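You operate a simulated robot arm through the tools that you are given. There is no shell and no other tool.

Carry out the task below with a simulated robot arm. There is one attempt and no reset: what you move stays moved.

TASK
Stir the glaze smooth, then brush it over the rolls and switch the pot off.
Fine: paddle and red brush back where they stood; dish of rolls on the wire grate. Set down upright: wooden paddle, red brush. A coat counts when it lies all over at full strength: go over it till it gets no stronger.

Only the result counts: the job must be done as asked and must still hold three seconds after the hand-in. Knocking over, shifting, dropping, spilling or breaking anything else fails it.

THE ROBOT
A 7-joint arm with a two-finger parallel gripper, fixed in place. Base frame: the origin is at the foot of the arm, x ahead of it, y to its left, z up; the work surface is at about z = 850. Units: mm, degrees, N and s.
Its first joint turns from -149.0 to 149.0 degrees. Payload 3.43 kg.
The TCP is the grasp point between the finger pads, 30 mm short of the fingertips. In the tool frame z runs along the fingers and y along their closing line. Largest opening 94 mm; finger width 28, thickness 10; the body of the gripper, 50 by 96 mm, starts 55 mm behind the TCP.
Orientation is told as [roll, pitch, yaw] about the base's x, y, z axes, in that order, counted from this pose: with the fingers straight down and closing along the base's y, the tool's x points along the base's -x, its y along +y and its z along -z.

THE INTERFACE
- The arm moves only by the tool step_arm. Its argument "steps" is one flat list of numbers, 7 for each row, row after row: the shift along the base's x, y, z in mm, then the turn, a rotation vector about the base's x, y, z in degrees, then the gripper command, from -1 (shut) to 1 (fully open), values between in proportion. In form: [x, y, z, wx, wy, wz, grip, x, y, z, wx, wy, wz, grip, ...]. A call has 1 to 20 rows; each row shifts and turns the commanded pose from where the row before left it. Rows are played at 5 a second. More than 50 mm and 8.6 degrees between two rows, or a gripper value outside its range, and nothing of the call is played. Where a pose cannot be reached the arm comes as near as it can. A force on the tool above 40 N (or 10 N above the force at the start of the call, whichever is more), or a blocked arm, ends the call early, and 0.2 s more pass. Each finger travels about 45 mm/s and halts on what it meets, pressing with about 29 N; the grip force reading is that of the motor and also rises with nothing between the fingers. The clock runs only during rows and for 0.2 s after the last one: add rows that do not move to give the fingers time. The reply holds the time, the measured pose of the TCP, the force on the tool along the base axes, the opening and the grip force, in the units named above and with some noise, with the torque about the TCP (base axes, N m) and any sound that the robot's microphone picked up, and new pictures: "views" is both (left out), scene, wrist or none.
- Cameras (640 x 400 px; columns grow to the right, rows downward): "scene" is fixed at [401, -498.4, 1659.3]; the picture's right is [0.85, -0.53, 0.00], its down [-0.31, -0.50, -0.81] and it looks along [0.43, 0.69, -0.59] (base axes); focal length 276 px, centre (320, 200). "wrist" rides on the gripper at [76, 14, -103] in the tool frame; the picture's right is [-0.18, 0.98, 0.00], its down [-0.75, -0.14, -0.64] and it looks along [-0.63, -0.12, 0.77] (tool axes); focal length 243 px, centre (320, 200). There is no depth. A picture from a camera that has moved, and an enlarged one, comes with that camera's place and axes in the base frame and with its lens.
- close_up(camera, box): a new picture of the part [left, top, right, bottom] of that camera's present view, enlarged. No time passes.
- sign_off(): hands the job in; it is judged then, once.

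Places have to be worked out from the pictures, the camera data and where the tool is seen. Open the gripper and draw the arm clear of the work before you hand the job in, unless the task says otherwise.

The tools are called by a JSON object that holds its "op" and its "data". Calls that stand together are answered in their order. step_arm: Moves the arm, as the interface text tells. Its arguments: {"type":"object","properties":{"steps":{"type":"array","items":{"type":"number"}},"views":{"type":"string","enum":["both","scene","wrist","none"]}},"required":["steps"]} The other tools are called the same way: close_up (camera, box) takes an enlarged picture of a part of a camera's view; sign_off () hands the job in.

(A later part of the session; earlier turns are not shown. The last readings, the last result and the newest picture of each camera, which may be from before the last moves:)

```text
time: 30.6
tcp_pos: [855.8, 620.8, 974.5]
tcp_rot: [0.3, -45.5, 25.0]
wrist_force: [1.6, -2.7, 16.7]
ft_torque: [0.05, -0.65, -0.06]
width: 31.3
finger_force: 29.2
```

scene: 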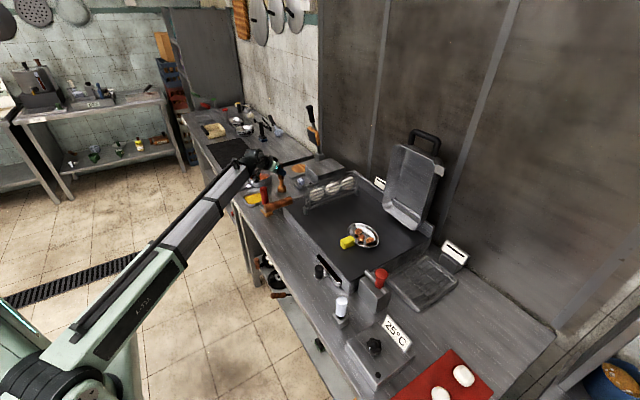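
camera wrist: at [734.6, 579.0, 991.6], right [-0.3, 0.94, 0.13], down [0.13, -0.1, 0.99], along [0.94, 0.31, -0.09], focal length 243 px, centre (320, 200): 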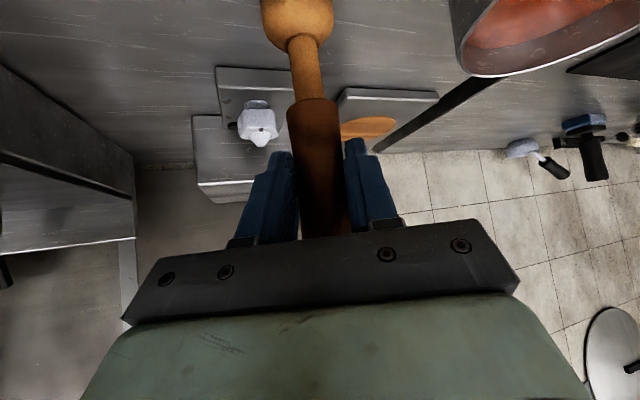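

Contact with the table is felt at about 17 N. I relieve 1.5 mm, then open the fingers.

{"op": "step_arm", "data": {"steps": [0, 0, 1.5, 0, 0, 0, -1, 0, 0, 0, 0, 0, 0, -1, 0, 0, 0, 0, 0, 0, -0.2, 0, 0, 0, 0, 0, 0, 0.4, 0, 0, 0, 0, 0, 0, 1, 0, 0, 0, 0, 0, 0, 1, 0, 0, 0, 0, 0, 0, 1]}}

```text
time: 32.2
tcp_pos: [853.9, 619.2, 972.7]
tcp_rot: [0.2, -45.4, 25.0]
wrist_force: [0.9, 0.6, -0.4]
ft_torque: [-0.03, 0.0, -0.04]
width: 94.0
finger_force: 0.1
camera wrist: at [733.3, 579.1, 990.6], right [-0.3, 0.94, 0.13], down [0.13, -0.1, 0.99], along [0.94, 0.31, -0.09], focal length 243 px, centre (320, 200)
```

scene: 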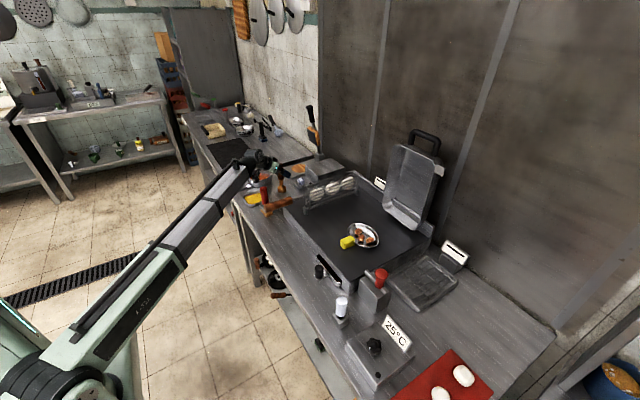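
wrist: 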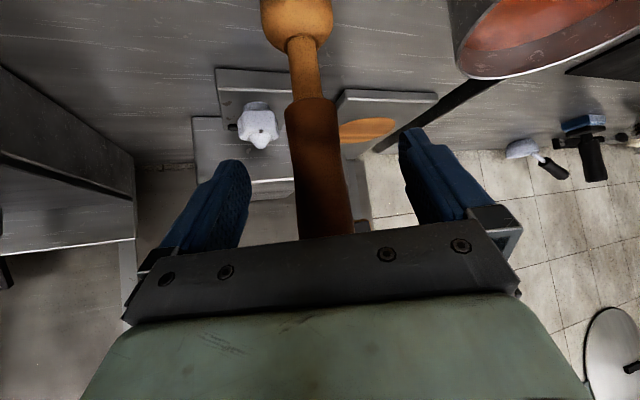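

The paddle stands upright in its place. I go up and swing over to look at the dish of rolls and the grate before taking the brush.

{"op": "step_arm", "data": {"steps": [0, 0, 30, 0, 0, 0, 1, 0, 0, 40, 0, 0, 0, 1, 0, 0, 40, 0, 0, 0, 1, -10, 0, 40, -3.17, 6.8, 0, 1, -10, -40, 10, -3.17, 6.8, 0, 1, -10, -45, 0, -3.17, 6.8, 0, 1, -10, -45, 0, -3.17, 6.8, 0, 1, -10, -45, 0, -3.17, 6.8, 0, 1, -10, -45, 0, -3.17, 6.8, 0, 1, 0, -48, 0, 0, 0, -3, 1, 0, -48, 0, 0, 0, -3, 1, 0, -48, 0, 0, 0, -3, 1, 0, -48, 0, 0, 0, -3, 1, 0, -48, 0, 0, 0, -3, 1, 0, -48, 0, 0, 0, -3, 1, 0, -48, 0, 0, 0, -3, 1, 0, 0, 0, 0, 0, 0, 1]}}

```text
time: 35.8
tcp_pos: [793.1, 61.9, 1131.2]
tcp_rot: [0.3, -0.3, 4.0]
wrist_force: [0.5, 0.7, 0.1]
ft_torque: [-0.01, 0.01, 0.0]
width: 94.2
finger_force: 0.1
camera wrist: at [715.1, 70.9, 1231.8], right [0.12, 0.99, 0.01], down [0.76, -0.09, 0.64], along [0.64, -0.07, -0.76], focal length 243 px, centre (320, 200)
```

scene: 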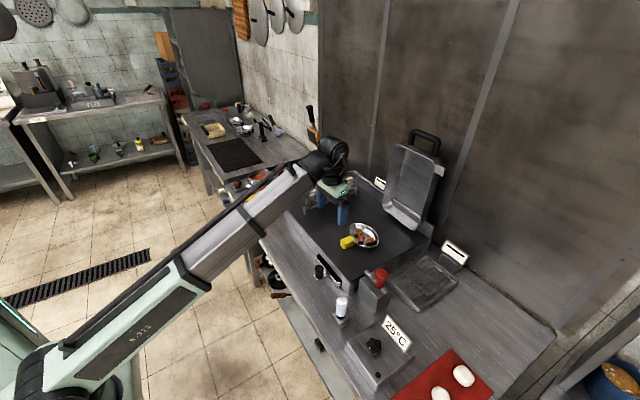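
wrist: 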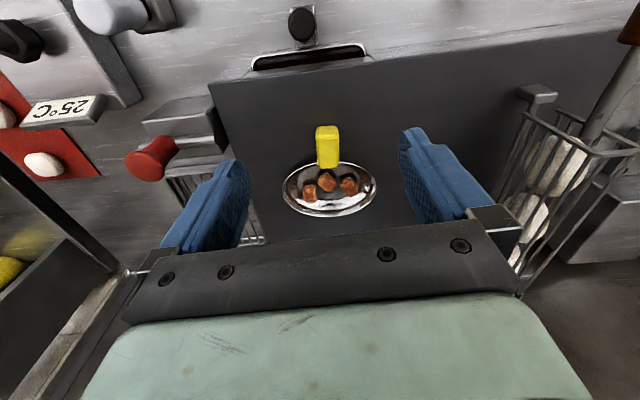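

{"op": "close_up", "data": {"camera": "wrist", "box": [260, 110, 400, 230]}}

{"op": "close_up", "data": {"camera": "wrist", "box": [90, 60, 290, 260]}}

{"op": "close_up", "data": {"camera": "scene", "box": [335, 210, 475, 310]}}

```text
3.33 times, centred on (330, 170) of wrist
camera zoom: at [715.1, 70.9, 1231.8], right [0.12, 0.99, 0.01], down [0.76, -0.09, 0.64], along [0.64, -0.07, -0.76], focal length 809 px, centre (287, 300)
```

zoom: 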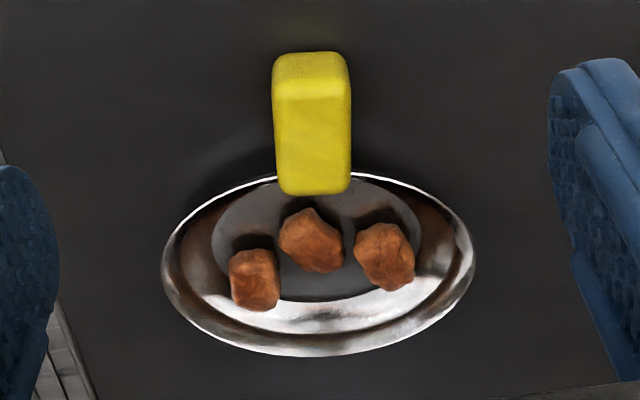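

```text
2.00 times, centred on (190, 160) of wrist
camera zoom: at [715.1, 70.9, 1231.8], right [0.12, 0.99, 0.01], down [0.76, -0.09, 0.64], along [0.64, -0.07, -0.76], focal length 485 px, centre (580, 280)
```

zoom: 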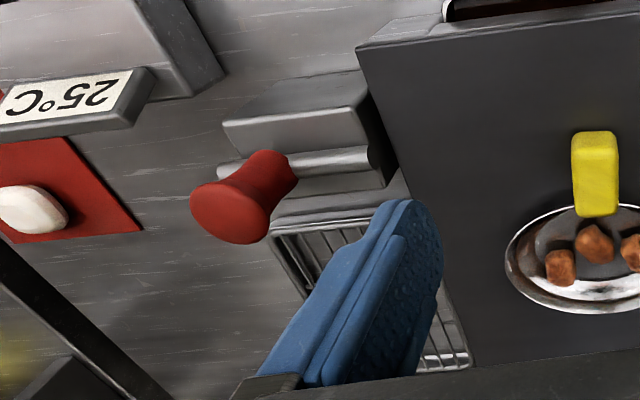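

```text
4.00 times, centred on (405, 260) of scene
camera zoom: at [401.0, -498.4, 1659.3], right [0.85, -0.53, 0.0], down [-0.31, -0.5, -0.81], along [0.43, 0.69, -0.59], focal length 1104 px, centre (-20, -40)
```

zoom: 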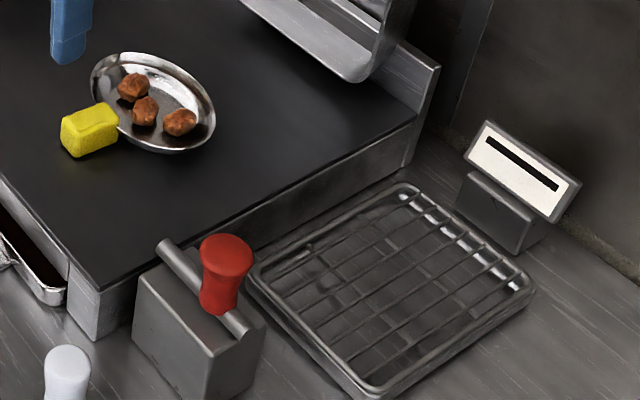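

The yellow block is the dish's handle, at about (868, 62) with its top at z ≈ 958. The dish centre is about (941, 60), the three rolls are at about (939, 31), (920, 60) and (933, 90), and the grate spans x 928–1126, y −236 to −98. Now I go for the red brush with the tool tilted 45°, yaw 15°, staying clear of the basket handle.

{"op": "step_arm", "data": {"steps": [-7, 48, 5, 0, 0, 2.75, 1, -7, 48, 5, 0, 0, 2.75, 1, -7, 48, 5, 0, 0, 2.75, 1, -7, 48, 5, 0, 0, 2.75, 1, -7, 45, 0, 0, 0, 0, 1, -7, 45, 0, 1.94, -7.24, 0, 1, -7, 45, 0, 1.94, -7.24, 0, 1, -7, 45, 0, 1.94, -7.24, 0, 1, -5, 20, -15, 1.94, -7.24, 0, 1, -5, 20, -15, 1.94, -7.24, 0, 1, -5, 20, -15, 1.94, -7.24, 0, 1, 0, 0, 0, 0, 0, 0, 1]}}

{"op": "close_up", "data": {"camera": "wrist", "box": [200, 0, 440, 200]}}

```text
time: 36.7
tcp_pos: [777.6, 210.8, 1152.1]
tcp_rot: [0.1, -0.5, 12.4]
wrist_force: [3.6, 4.3, -7.5]
ft_torque: [-0.41, -0.13, -0.28]
width: 94.0
finger_force: 0.1
stopped in row 4: the force on the tool passed its limit at 42 N (the readings are from after the stop); the commanded pose is now the measured one
camera wrist: at [698.5, 207.7, 1252.2], right [-0.03, 1.0, 0.01], down [0.76, 0.02, 0.65], along [0.65, 0.03, -0.76], focal length 243 px, centre (320, 200)
```

scene: 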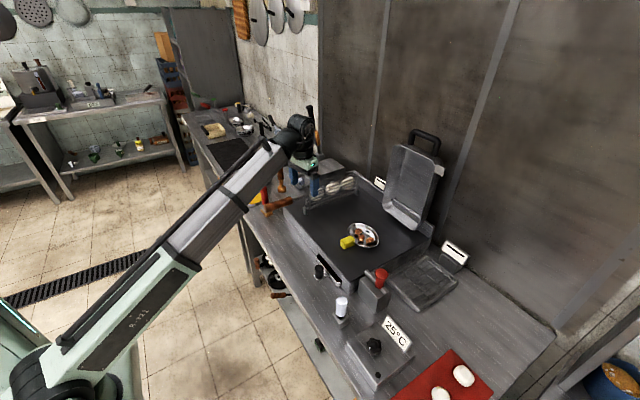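
wrist: 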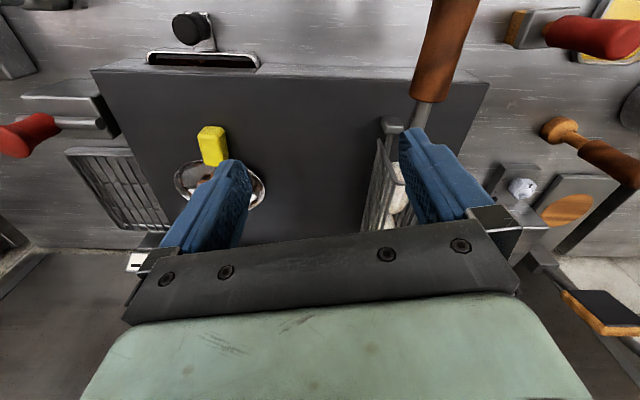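

```text
2.00 times, centred on (320, 100) of wrist
camera zoom: at [698.5, 207.7, 1252.2], right [-0.03, 1.0, 0.01], down [0.76, 0.02, 0.65], along [0.65, 0.03, -0.76], focal length 485 px, centre (320, 400)
```

zoom: 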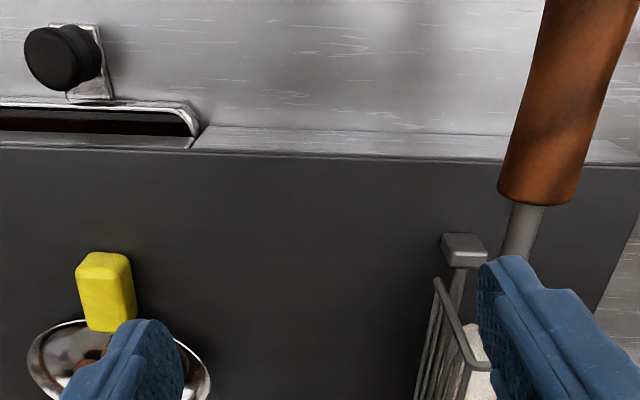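

The call stopped on a force spike of 42 N. I check whether anything was touched, especially the basket.

{"op": "close_up", "data": {"camera": "scene", "box": [240, 130, 400, 250]}}

{"op": "close_up", "data": {"camera": "scene", "box": [290, 130, 360, 220]}}

{"op": "close_up", "data": {"camera": "wrist", "box": [340, 0, 640, 240]}}

{"op": "step_arm", "data": {"steps": [0, 0, 0, 0, 0, 0, 1], "views": "none"}}

```text
3.33 times, centred on (320, 190) of scene
camera zoom: at [401.0, -498.4, 1659.3], right [0.85, -0.53, 0.0], down [-0.31, -0.5, -0.81], along [0.43, 0.69, -0.59], focal length 920 px, centre (320, 233)
```

zoom: 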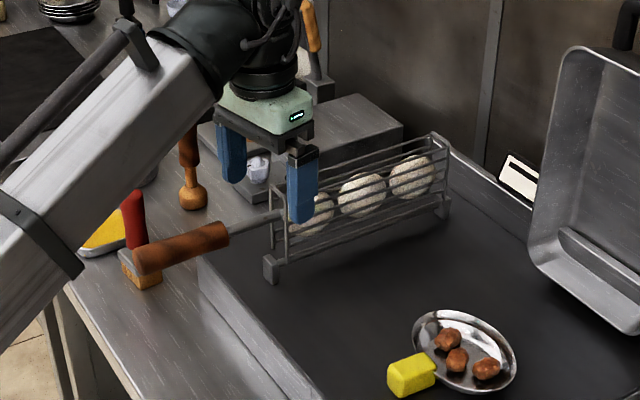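

```text
4.44 times, centred on (325, 175) of scene
camera zoom: at [401.0, -498.4, 1659.3], right [0.85, -0.53, 0.0], down [-0.31, -0.5, -0.81], along [0.43, 0.69, -0.59], focal length 1227 px, centre (298, 311)
```

zoom: 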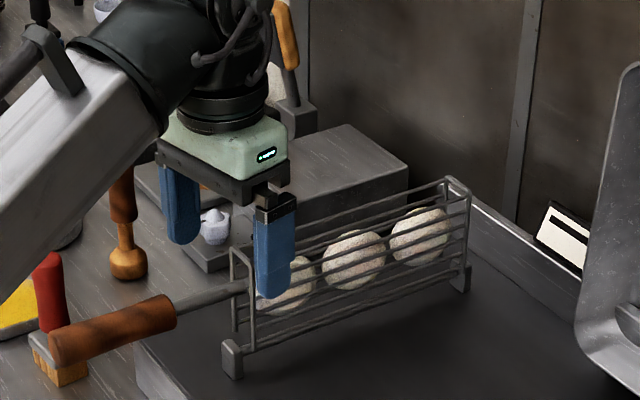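

```text
1.67 times, centred on (490, 120) of wrist
camera zoom: at [698.5, 207.7, 1252.2], right [-0.03, 1.0, 0.01], down [0.76, 0.02, 0.65], along [0.65, 0.03, -0.76], focal length 404 px, centre (37, 333)
```

zoom: 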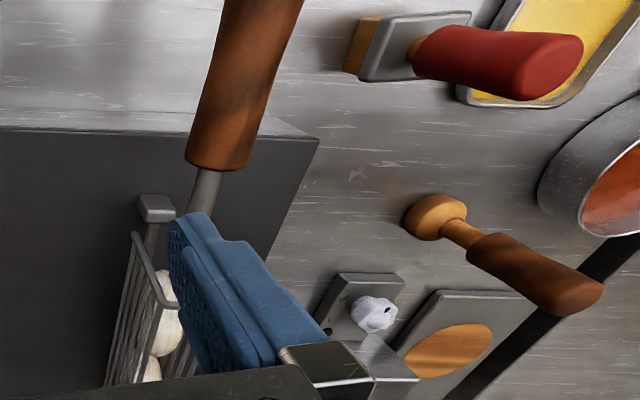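

```text
time: 37.1
tcp_pos: [777.5, 210.7, 1152.0]
tcp_rot: [0.2, -0.7, 12.4]
wrist_force: [5.3, 4.6, -12.8]
ft_torque: [-0.44, -0.35, -0.33]
width: 94.1
finger_force: 0.1
```

Nothing on the bench moved (basket and handle are in the same pixels). A constant downward and outward push remains, so the gripper probably touches the arm itself in this raised, drawn-in pose. I ease outward and down slightly.

{"op": "step_arm", "data": {"steps": [15, 4, -3, 0, 0, 0, 1, 15, 4, -3, 0, 0, 0, 1, 0, 0, 0, 0, 0, 0, 1], "views": "scene"}}

```text
time: 37.9
tcp_pos: [808.2, 219.7, 1146.2]
tcp_rot: [0.2, -0.5, 12.5]
wrist_force: [-0.3, -0.5, 0.6]
ft_torque: [0.01, 0.0, 0.0]
width: 93.8
finger_force: 0.0
```

scene: 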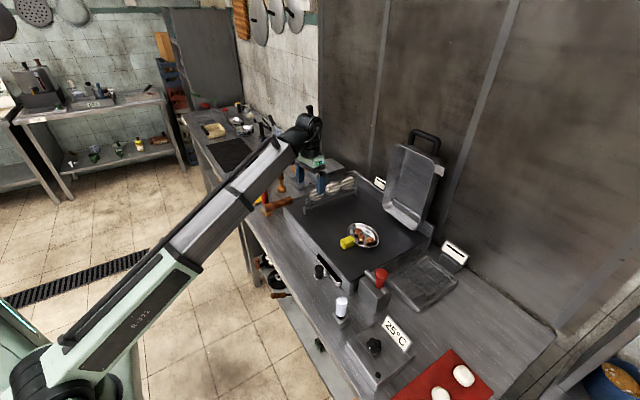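

The force is gone. I continue on a wider arc to above the brush, tilting on the way.

{"op": "step_arm", "data": {"steps": [0, 45, 0, 0, 0, 2.5, 1, 0, 45, 0, 0, 0, 0, 1, -5, 45, 0, 0, 0, 0, 1, -10, 40, 0, 1.94, -7.24, 0, 1, -15, 35, 0, 1.94, -7.24, 0, 1, -20, 30, 0, 1.94, -7.24, 0, 1, -18, 18, -15, 1.94, -7.24, 0, 1, -18, 17, -15, 1.94, -7.24, 0, 1, 0, 0, -15, 1.94, -7.24, 0, 1, 0, 0, 0, 0, 0, 0, 1]}}

{"op": "close_up", "data": {"camera": "wrist", "box": [200, 0, 440, 200]}}

```text
time: 40.1
tcp_pos: [723.3, 493.6, 1100.1]
tcp_rot: [0.2, -45.7, 15.0]
wrist_force: [-0.3, 0.2, 0.6]
ft_torque: [0.01, 0.04, 0.0]
width: 94.0
finger_force: 0.0
camera wrist: at [596.8, 474.5, 1116.3], right [-0.13, 0.98, 0.13], down [0.1, -0.12, 0.99], along [0.99, 0.15, -0.09], focal length 243 px, centre (320, 200)
```

scene: 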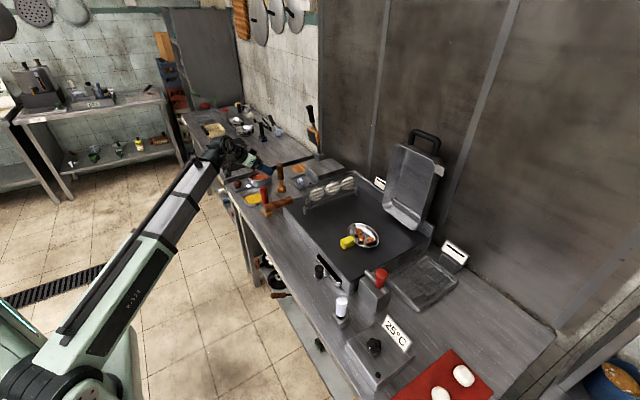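
wrist: 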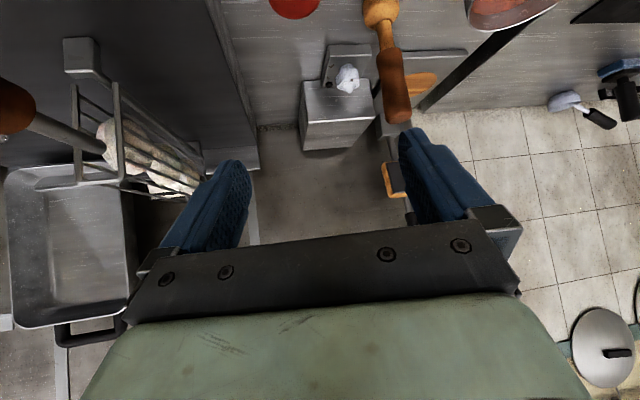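

```text
2.00 times, centred on (320, 100) of wrist
camera zoom: at [596.8, 474.5, 1116.3], right [-0.13, 0.98, 0.13], down [0.1, -0.12, 0.99], along [0.99, 0.15, -0.09], focal length 485 px, centre (320, 400)
```

zoom: 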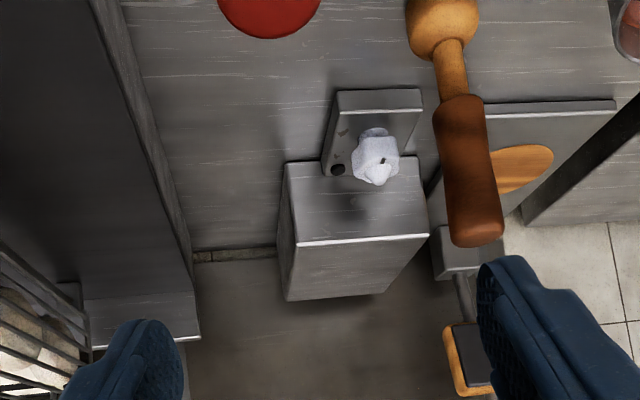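

The brush top reads about (723, 493.5, 992), right below the TCP. I go straight down to z ≈ 960.

{"op": "step_arm", "data": {"steps": [0, 0, -28, 0, 0, 0, 1, 0, 0, -28, 0, 0, 0, 1, 0, 0, -28, 0, 0, 0, 1, 0, 0, -28, 0, 0, 0, 1, 0, 0, -28, 0, 0, 0, 1, 0, 0, 0, 0, 0, 0, 1]}}

```text
time: 41.5
tcp_pos: [721.9, 496.1, 962.0]
tcp_rot: [0.1, -45.4, 15.1]
wrist_force: [0.2, 0.6, 0.2]
ft_torque: [0.03, 0.01, 0.0]
width: 94.1
finger_force: 0.1
camera wrist: at [595.2, 476.0, 977.8], right [-0.13, 0.98, 0.13], down [0.11, -0.12, 0.99], along [0.99, 0.15, -0.09], focal length 243 px, centre (320, 200)
```

scene: 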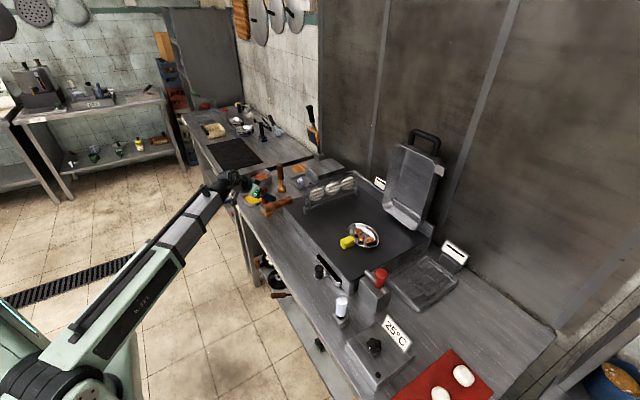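
wrist: 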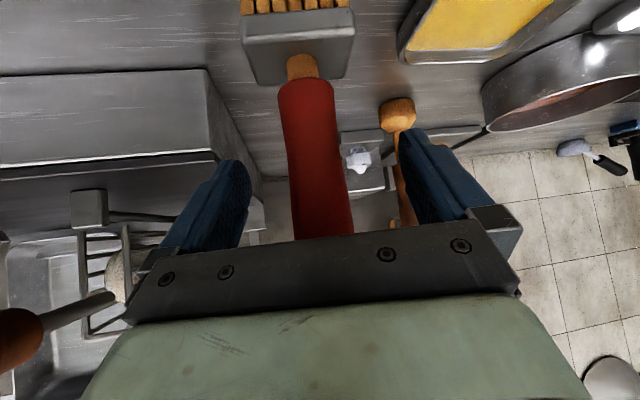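

The handle is centred between the fingers. I close.

{"op": "step_arm", "data": {"steps": [0, 0, 0, 0, 0, 0, 0, 0, 0, 0, 0, 0, 0, -0.25, 0, 0, 0, 0, 0, 0, -1, 0, 0, 0, 0, 0, 0, -1, 0, 0, 0, 0, 0, 0, -1, 0, 0, 0, 0, 0, 0, -1]}}

```text
time: 42.9
tcp_pos: [721.9, 495.5, 962.6]
tcp_rot: [0.2, -45.5, 15.1]
wrist_force: [-0.1, -1.3, 1.2]
ft_torque: [0.09, 0.04, 0.03]
width: 34.0
finger_force: 28.8
camera wrist: at [595.2, 476.0, 978.1], right [-0.13, 0.98, 0.13], down [0.11, -0.12, 0.99], along [0.99, 0.15, -0.09], focal length 243 px, centre (320, 200)
```

scene: 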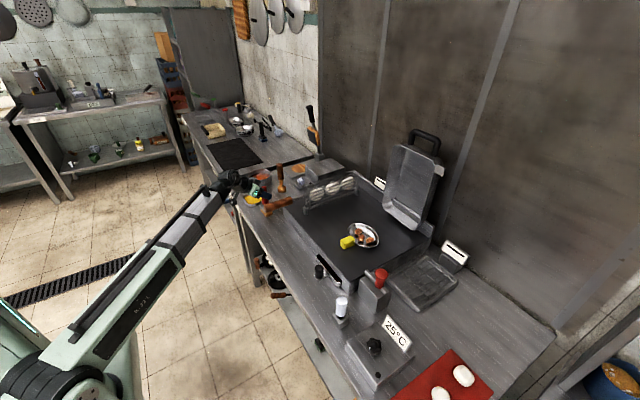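
wrist: 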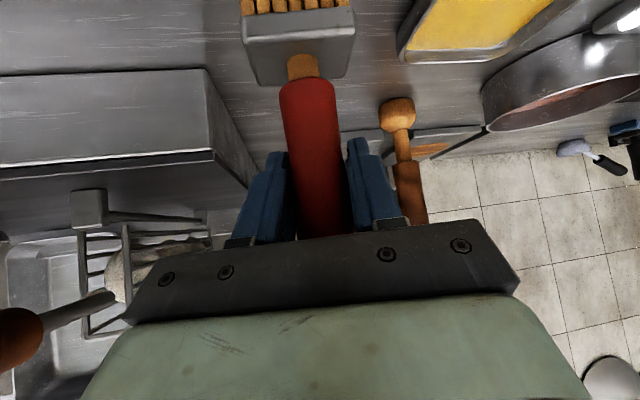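

Brush held (reference TCP 721.9, 495.5, 962.6). I lift 100 mm and carry it over the pot.

{"op": "step_arm", "data": {"steps": [0, 0, 10, 0, 0, 0, -1, 0, 0, 30, 0, 0, 0, -1, 0, 0, 30, 0, 0, 0, -1, 0, 0, 30, 0, 0, 0, -1, 12.5, 44.7, 0, 0, 0, 4, -1, 12.5, 44.7, 0, 0, 0, 4, -1, 12.5, 44.7, 0, 0, 0, 4, -1, 12.5, 44.7, 0, 0, 0, 4, -1, 12.5, 44.7, 0, 0, 0, 4, -1, 12.5, 44.7, 0, 0, 0, 4, -1, 0, 0, 0, 0, 0, 0, -1]}}

{"op": "close_up", "data": {"camera": "scene", "box": [225, 130, 305, 210]}}

```text
time: 45.3
tcp_pos: [796.6, 766.7, 1060.1]
tcp_rot: [0.1, -45.5, 39.1]
wrist_force: [0.0, -0.9, -2.1]
ft_torque: [-0.01, 0.02, 0.01]
width: 34.1
finger_force: 28.3
camera wrist: at [689.9, 696.0, 1076.1], right [-0.52, 0.84, 0.13], down [0.14, -0.07, 0.99], along [0.84, 0.53, -0.09], focal length 243 px, centre (320, 200)
```

scene: 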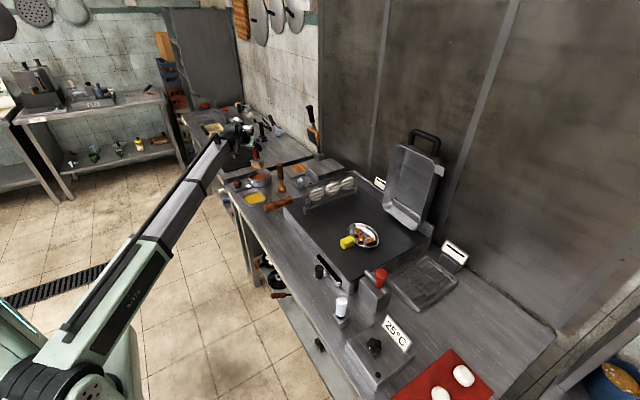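
wrist: 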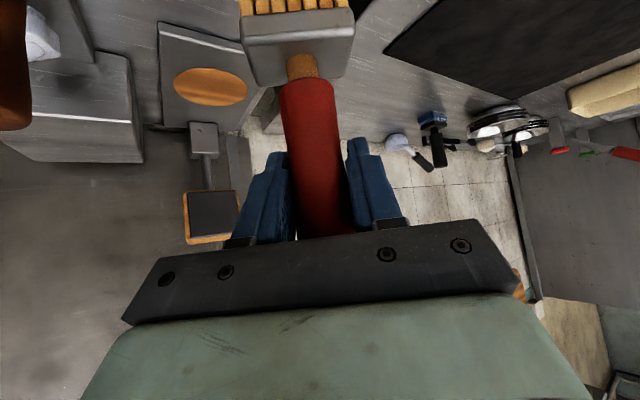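

```text
5.00 times, centred on (265, 170) of scene
camera zoom: at [401.0, -498.4, 1659.3], right [0.85, -0.53, 0.0], down [-0.31, -0.5, -0.81], along [0.43, 0.69, -0.59], focal length 1380 px, centre (595, 350)
```

zoom: 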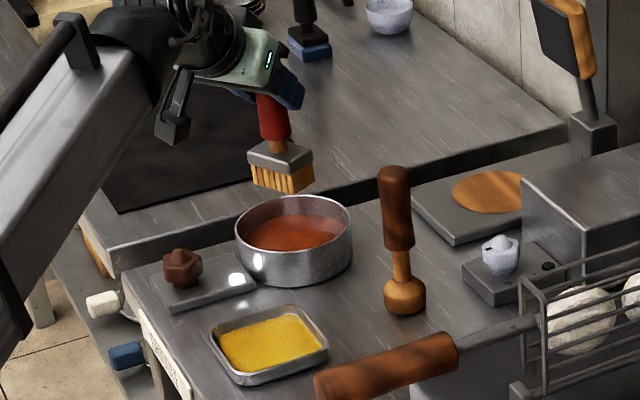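

The brush hangs over the pot, about 4 mm left of centre. I correct that and dip the bristles into the glaze (bottom to about z 863).

{"op": "step_arm", "data": {"steps": [3, -2, -20, 0, 0, 0, -1, 0, 0, -25, 0, 0, 0, -1, 0, 0, -20, 0, 0, 0, -1, 0, 0, -12, 0, 0, 0, -1, 0, 0, -8, 0, 0, 0, -1, 0, 0, 0, 0, 0, 0, -1]}}

{"op": "close_up", "data": {"camera": "scene", "box": [235, 145, 295, 205]}}

```text
time: 46.7
tcp_pos: [800.2, 760.6, 976.2]
tcp_rot: [0.2, -45.6, 39.2]
wrist_force: [0.1, 0.0, -1.5]
ft_torque: [0.01, -0.01, 0.01]
width: 33.9
finger_force: 29.3
camera wrist: at [691.8, 691.4, 991.8], right [-0.52, 0.84, 0.13], down [0.14, -0.07, 0.99], along [0.84, 0.53, -0.09], focal length 243 px, centre (320, 200)
```

scene: 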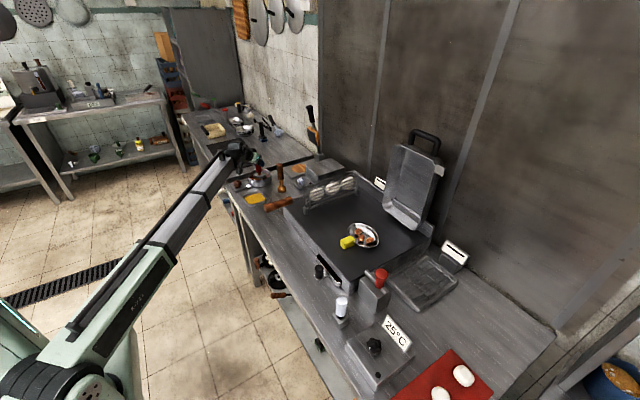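
wrist: 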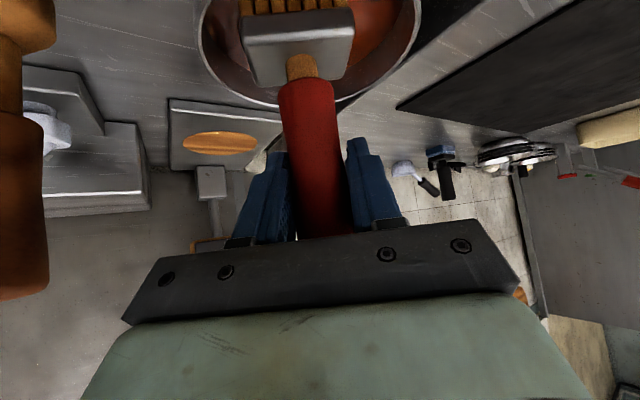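

```text
6.67 times, centred on (265, 175) of scene
camera zoom: at [401.0, -498.4, 1659.3], right [0.85, -0.53, 0.0], down [-0.31, -0.5, -0.81], along [0.43, 0.69, -0.59], focal length 1841 px, centre (687, 367)
```

zoom: 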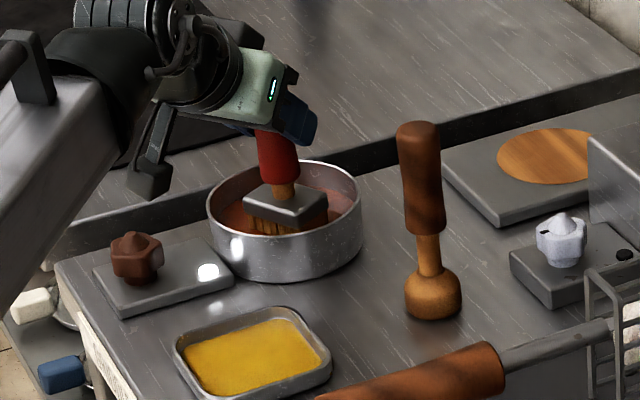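

The bristles are in the glaze. I press 4 mm deeper, wiggle a little to load the brush, then lift and check the colour.

{"op": "step_arm", "data": {"steps": [0, 0, -4, 0, 0, 0, -1, 6, 0, 0, 0, 0, 0, -1, -6, 0, 0, 0, 0, 0, -1, 0, 6, 0, 0, 0, 0, -1, 0, -6, 0, 0, 0, 0, -1, 0, 0, 0, 0, 0, 0, -1, 0, 0, 10, 0, 0, 0, -1, 0, 0, 15, 0, 0, 0, -1, 0, 0, 20, 0, 0, 0, -1, 0, 0, 20, 0, 0, 0, -1, 0, 0, 25, 0, 0, 0, -1, 0, 0, 0, 0, 0, 0, -1]}}

{"op": "close_up", "data": {"camera": "scene", "box": [235, 140, 295, 200]}}

{"op": "close_up", "data": {"camera": "wrist", "box": [220, 0, 380, 100]}}

```text
time: 49.3
tcp_pos: [799.0, 759.9, 1061.7]
tcp_rot: [0.2, -45.5, 39.0]
wrist_force: [0.2, -0.9, -2.7]
ft_torque: [0.03, 0.02, -0.01]
width: 33.8
finger_force: 29.2
camera wrist: at [691.1, 691.1, 1077.8], right [-0.52, 0.84, 0.13], down [0.15, -0.07, 0.99], along [0.84, 0.53, -0.09], focal length 243 px, centre (320, 200)
```

scene: 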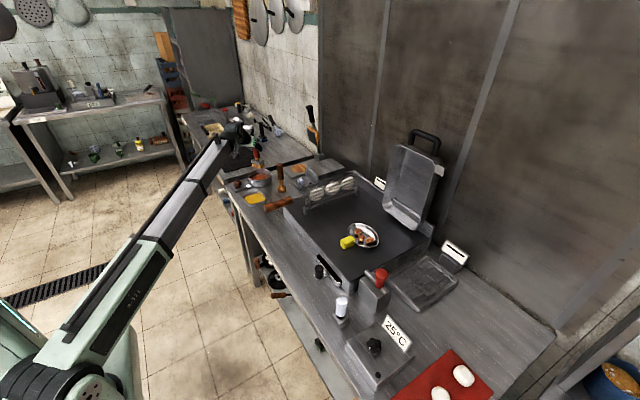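
wrist: 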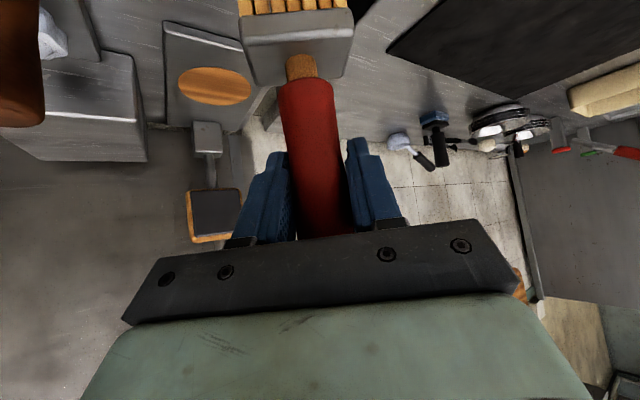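

```text
6.67 times, centred on (265, 170) of scene
camera zoom: at [401.0, -498.4, 1659.3], right [0.85, -0.53, 0.0], down [-0.31, -0.5, -0.81], along [0.43, 0.69, -0.59], focal length 1841 px, centre (687, 400)
```

zoom: 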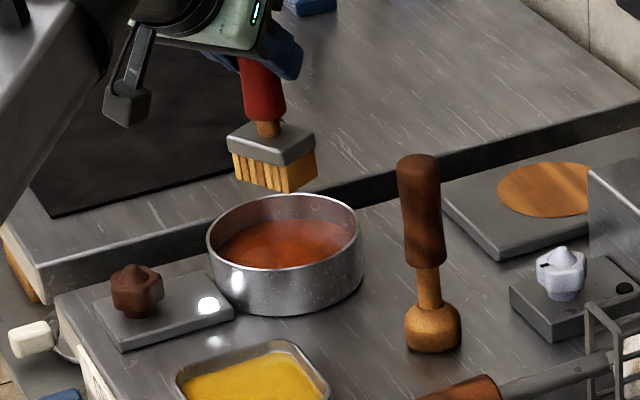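

```text
4.00 times, centred on (300, 50) of wrist
camera zoom: at [691.1, 691.1, 1077.8], right [-0.52, 0.84, 0.13], down [0.15, -0.07, 0.99], along [0.84, 0.53, -0.09], focal length 970 px, centre (400, 800)
```

zoom: 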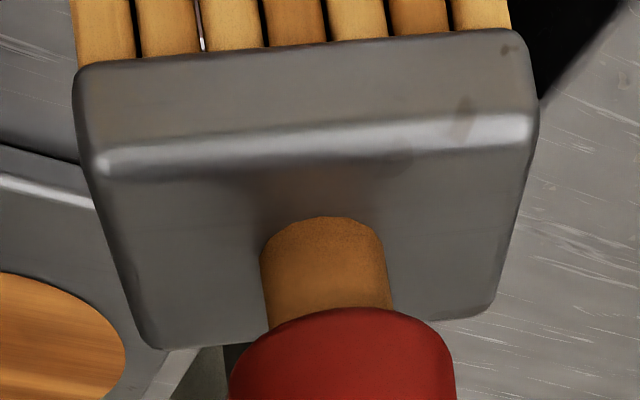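

I don't see the bristles change colour, but they were about 10 mm under the glaze surface (z ≈ 870). I carry the brush high over the basket to the dish, whose griddle top triangulates to z ≈ 920 with the roll tops near z 952.

{"op": "step_arm", "data": {"steps": [0, 0, 35, 0, 0, 0, -1, 0, 0, 35, 0, 0, 0, -1, 0, 0, 35, 0, 0, 0, -1, 0, 0, 35, 0, 0, 0, -1, 3.5, -43.3, 0, 0, 0, -4, -1, 3.5, -43.3, 0, 0, 0, -4, -1, 3.5, -43.3, 0, 0, 0, -4, -1, 3.5, -43.3, 0, 0, 0, -4, -1, 3.5, -43.3, 0, 0, 0, -4, -1, 3.5, -43.3, 0, 0, 0, -4, -1, 13.3, -43.3, 0, 0, 0, 0, -1, 13.3, -43.3, 0, 0, 0, 0, -1, 13.3, -43.3, 0, 0, 0, 0, -1, 13.3, -43.3, 0, 0, 0, 0, -1, 13.3, -43.3, 0, 0, 0, 0, -1, 13.3, -43.3, 0, 0, 0, 0, -1, 10, -41, 0, 0, 0, 0, -1, 10, -41, 0, 0, 0, 0, -1, 10, -41, 0, 0, 0, 0, -1, 10, -41, 0, 0, 0, 0, -1]}}

{"op": "close_up", "data": {"camera": "scene", "box": [320, 170, 420, 260]}}

```text
time: 53.5
tcp_pos: [939.7, 80.0, 1201.8]
tcp_rot: [0.2, -45.5, 15.2]
wrist_force: [-0.2, 0.3, -1.7]
ft_torque: [-0.01, 0.04, -0.03]
width: 33.7
finger_force: 28.9
camera wrist: at [813.0, 60.0, 1219.3], right [-0.13, 0.98, 0.13], down [0.11, -0.12, 0.99], along [0.99, 0.15, -0.09], focal length 243 px, centre (320, 200)
```

scene: 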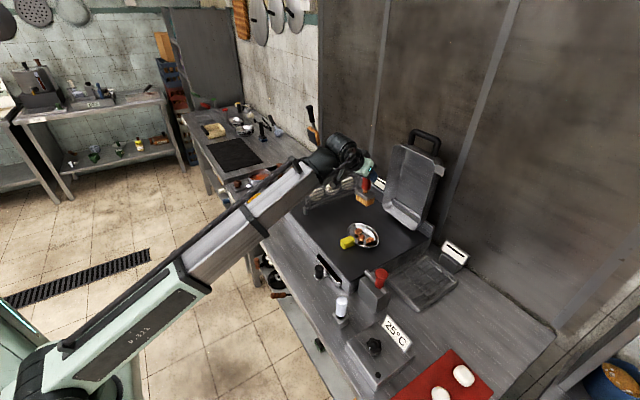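
wrist: 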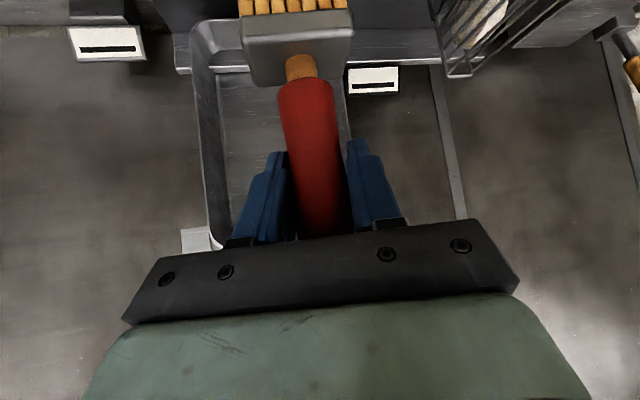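

```text
4.44 times, centred on (370, 215) of scene
camera zoom: at [401.0, -498.4, 1659.3], right [0.85, -0.53, 0.0], down [-0.31, -0.5, -0.81], along [0.43, 0.69, -0.59], focal length 1227 px, centre (98, 133)
```

zoom: 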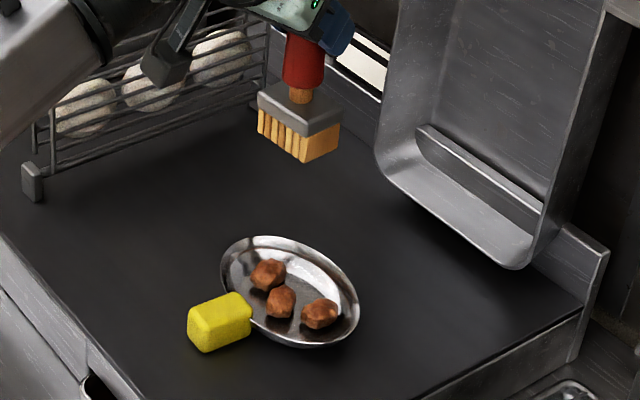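

The brush is above the dish. I centre it over the rolls and come down to about 10 mm above them.

{"op": "step_arm", "data": {"steps": [0, -9, -30, 0, 0, 0, -1, 0, -9, -30, 0, 0, 0, -1, 0, 0, -30, 0, 0, 0, -1, 0, 0, -20, 0, 0, 0, -1, 0, 0, -15, 0, 0, 0, -1, 0, 0, 0, 0, 0, 0, -1]}}

{"op": "close_up", "data": {"camera": "scene", "box": [335, 200, 395, 260]}}

{"op": "close_up", "data": {"camera": "wrist", "box": [200, 0, 400, 100]}}

```text
time: 54.9
tcp_pos: [941.4, 59.3, 1077.9]
tcp_rot: [0.2, -45.5, 15.1]
wrist_force: [-0.4, 0.1, -1.8]
ft_torque: [0.0, 0.03, -0.03]
width: 33.5
finger_force: 29.3
camera wrist: at [813.9, 38.8, 1093.2], right [-0.13, 0.98, 0.13], down [0.11, -0.12, 0.99], along [0.99, 0.15, -0.09], focal length 243 px, centre (320, 200)
```

scene: 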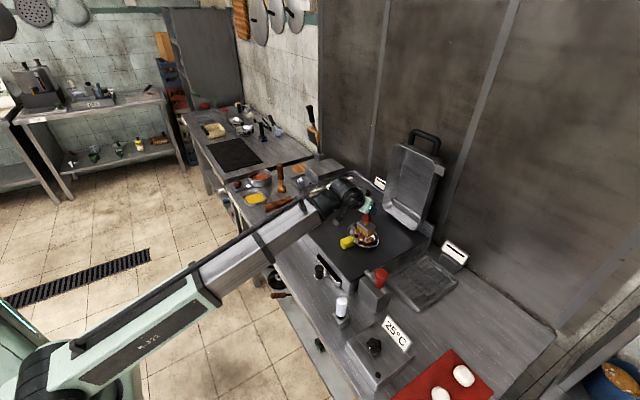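
wrist: 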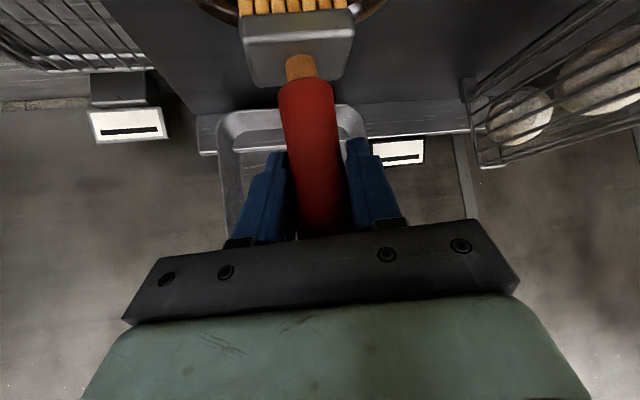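

```text
6.67 times, centred on (365, 230) of scene
camera zoom: at [401.0, -498.4, 1659.3], right [0.85, -0.53, 0.0], down [-0.31, -0.5, -0.81], along [0.43, 0.69, -0.59], focal length 1841 px, centre (20, 0)
```

zoom: 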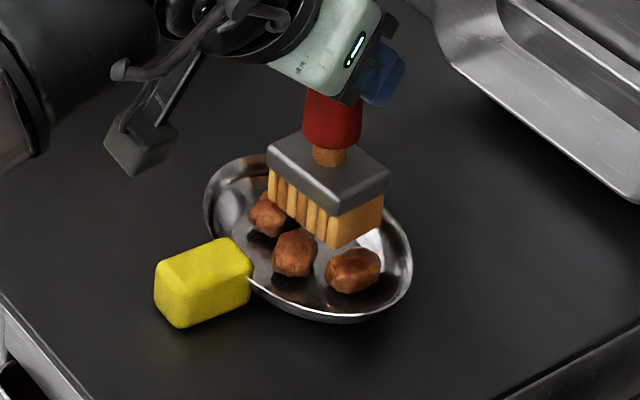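

```text
3.20 times, centred on (300, 50) of wrist
camera zoom: at [813.9, 38.8, 1093.2], right [-0.13, 0.98, 0.13], down [0.11, -0.12, 0.99], along [0.99, 0.15, -0.09], focal length 776 px, centre (384, 680)
```

zoom: 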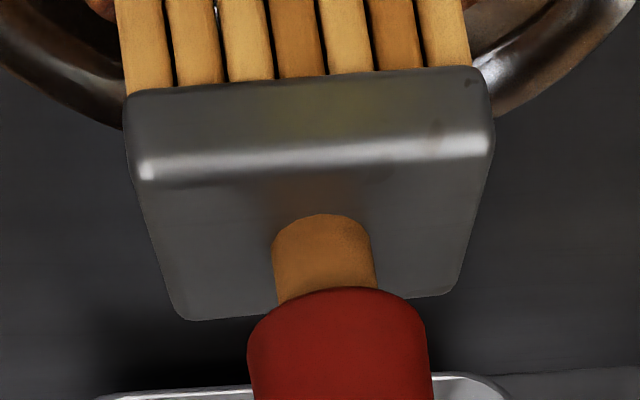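

The brush bottom is at z ≈ 965, just above the rolls. I shift 5 mm toward the robot and lower in small steps, watching the force.

{"op": "step_arm", "data": {"steps": [-5, 0, -3, 0, 0, 0, -1, 0, 0, -3, 0, 0, 0, -1, 0, 0, -2, 0, 0, 0, -1, 0, 0, -2, 0, 0, 0, -1, 0, 0, 0, 0, 0, 0, -1], "views": "scene"}}

{"op": "close_up", "data": {"camera": "scene", "box": [335, 200, 395, 260]}}

```text
time: 56.1
tcp_pos: [934.2, 57.4, 1066.9]
tcp_rot: [0.2, -45.5, 15.2]
wrist_force: [0.1, -1.0, -2.0]
ft_torque: [0.01, -0.02, -0.01]
width: 33.6
finger_force: 29.1
```

scene: 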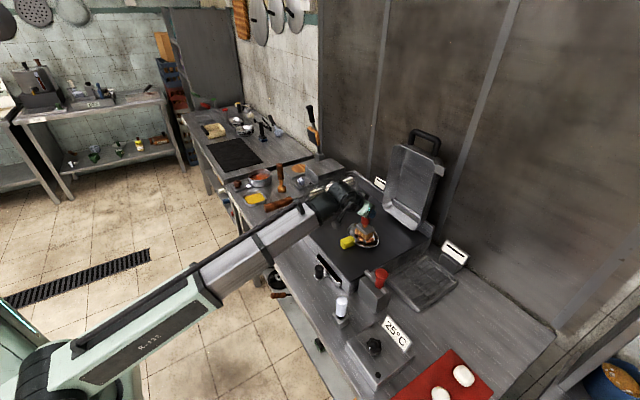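

```text
6.67 times, centred on (365, 230) of scene
camera zoom: at [401.0, -498.4, 1659.3], right [0.85, -0.53, 0.0], down [-0.31, -0.5, -0.81], along [0.43, 0.69, -0.59], focal length 1841 px, centre (20, 0)
```

zoom: 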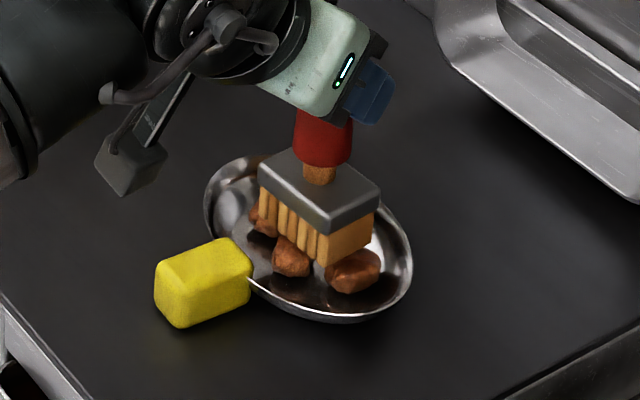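

There is no contact yet at a bottom of z ≈ 954. I go lower in 2 mm steps.

{"op": "step_arm", "data": {"steps": [0, 0, -2, 0, 0, 0, -1, 0, 0, -2, 0, 0, 0, -1, 0, 0, 0, 0, 0, 0, -1], "views": "none"}}

{"op": "close_up", "data": {"camera": "scene", "box": [335, 200, 395, 260]}}

```text
time: 56.9
tcp_pos: [934.3, 58.9, 1062.9]
tcp_rot: [0.3, -45.5, 15.1]
wrist_force: [0.8, -0.5, 2.1]
ft_torque: [0.04, 0.08, 0.03]
width: 33.5
finger_force: 28.6
```

```text
6.67 times, centred on (365, 230) of scene
camera zoom: at [401.0, -498.4, 1659.3], right [0.85, -0.53, 0.0], down [-0.31, -0.5, -0.81], along [0.43, 0.69, -0.59], focal length 1841 px, centre (20, 0)
```

zoom: 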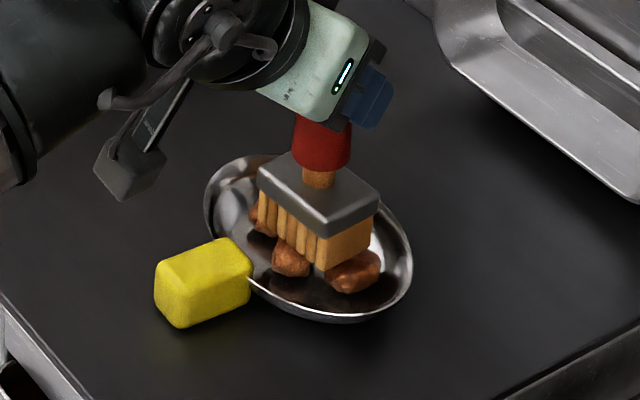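

Light contact of about 4 N. I brush with slow strokes along y.

{"op": "step_arm", "data": {"steps": [0, 6, 0, 0, 0, 0, -1, 0, 6, 0, 0, 0, 0, -1, 0, 6, 0, 0, 0, 0, -1, 0, 6, 0, 0, 0, 0, -1, 0, -6, 0, 0, 0, 0, -1, 0, -6, 0, 0, 0, 0, -1, 0, -6, 0, 0, 0, 0, -1, 0, -6, 0, 0, 0, 0, -1, 0, -6, 0, 0, 0, 0, -1, 0, -6, 0, 0, 0, 0, -1, 0, -6, 0, 0, 0, 0, -1, 0, -6, 0, 0, 0, 0, -1], "views": "none"}}

{"op": "close_up", "data": {"camera": "scene", "box": [335, 200, 395, 260]}}

```text
time: 59.5
tcp_pos: [934.5, 33.9, 1062.7]
tcp_rot: [0.1, -45.3, 15.1]
wrist_force: [-1.9, 0.6, 1.4]
ft_torque: [0.05, -0.02, 0.0]
width: 33.4
finger_force: 29.6
```

```text
6.67 times, centred on (365, 230) of scene
camera zoom: at [401.0, -498.4, 1659.3], right [0.85, -0.53, 0.0], down [-0.31, -0.5, -0.81], along [0.43, 0.69, -0.59], focal length 1841 px, centre (20, 0)
```

zoom: 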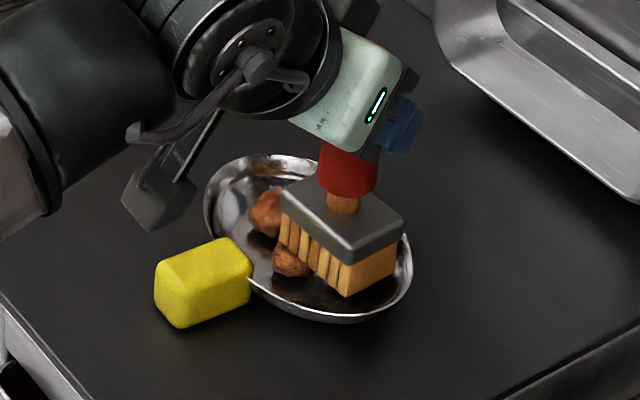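

I lift the brush and move it aside to see whether the rolls took colour.

{"op": "step_arm", "data": {"steps": [0, 0, 20, 0, 0, 0, -1, 0, 0, 30, 0, 0, 0, -1, 20, 40, 30, 0, 0, 0, -1, 20, 40, 30, 0, 0, 0, -1, 0, 0, 0, 0, 0, 0, -1]}}

{"op": "close_up", "data": {"camera": "scene", "box": [340, 210, 390, 255]}}

{"op": "close_up", "data": {"camera": "scene", "box": [350, 150, 410, 210]}}

```text
refused: row 3 steps farther than a row can; nothing moved
```

```text
8.89 times, centred on (365, 232) of scene
camera zoom: at [401.0, -498.4, 1659.3], right [0.85, -0.53, 0.0], down [-0.31, -0.5, -0.81], along [0.43, 0.69, -0.59], focal length 2454 px, centre (-80, -89)
```

zoom: 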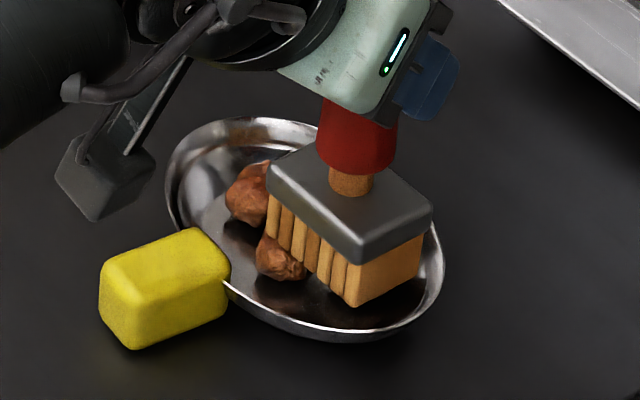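

```text
6.67 times, centred on (380, 180) of scene
camera zoom: at [401.0, -498.4, 1659.3], right [0.85, -0.53, 0.0], down [-0.31, -0.5, -0.81], along [0.43, 0.69, -0.59], focal length 1841 px, centre (-80, 333)
```

zoom: 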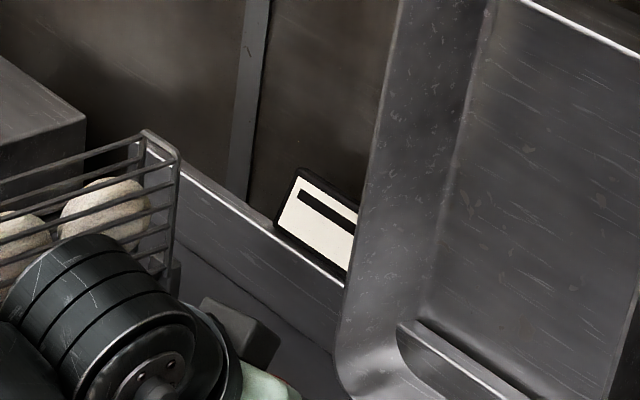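

One row was too long, so I lift with shorter rows.

{"op": "step_arm", "data": {"steps": [0, 0, 20, 0, 0, 0, -1, 0, 0, 30, 0, 0, 0, -1, 15, 30, 30, 0, 0, 0, -1, 15, 30, 30, 0, 0, 0, -1, 10, 20, 20, 0, 0, 0, -1, 0, 0, 0, 0, 0, 0, -1]}}

{"op": "close_up", "data": {"camera": "scene", "box": [340, 210, 390, 255]}}

{"op": "close_up", "data": {"camera": "scene", "box": [350, 150, 410, 210]}}

```text
time: 60.9
tcp_pos: [977.2, 115.2, 1194.4]
tcp_rot: [0.2, -45.4, 15.1]
wrist_force: [0.0, -0.2, -1.5]
ft_torque: [-0.02, 0.01, -0.02]
width: 33.4
finger_force: 29.4
camera wrist: at [850.3, 96.1, 1210.4], right [-0.13, 0.98, 0.13], down [0.11, -0.12, 0.99], along [0.99, 0.15, -0.09], focal length 243 px, centre (320, 200)
```

scene: 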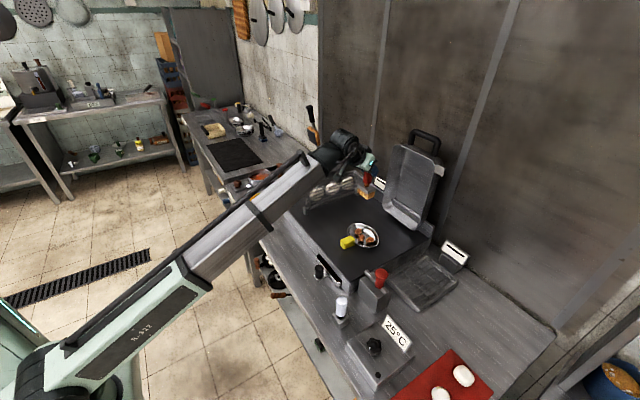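
wrist: 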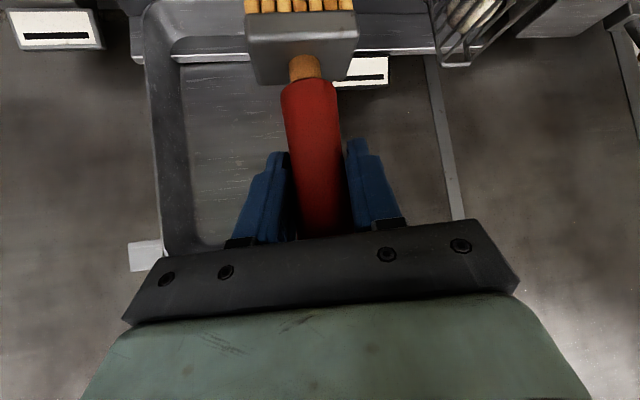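

```text
8.89 times, centred on (365, 232) of scene
camera zoom: at [401.0, -498.4, 1659.3], right [0.85, -0.53, 0.0], down [-0.31, -0.5, -0.81], along [0.43, 0.69, -0.59], focal length 2454 px, centre (-80, -89)
```

zoom: 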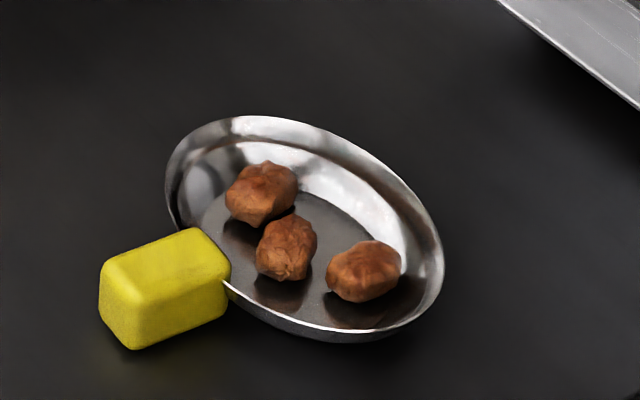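

```text
6.67 times, centred on (380, 180) of scene
camera zoom: at [401.0, -498.4, 1659.3], right [0.85, -0.53, 0.0], down [-0.31, -0.5, -0.81], along [0.43, 0.69, -0.59], focal length 1841 px, centre (-80, 333)
```

zoom: 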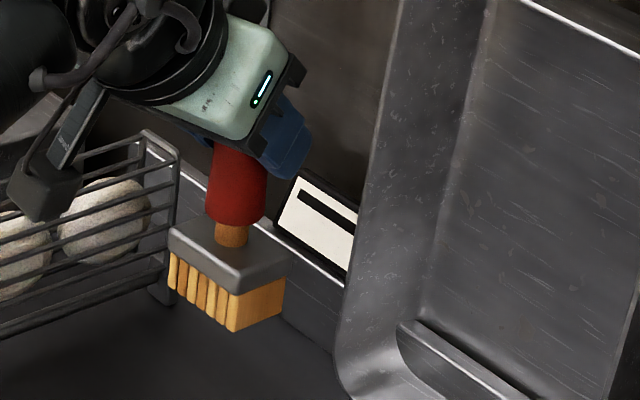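

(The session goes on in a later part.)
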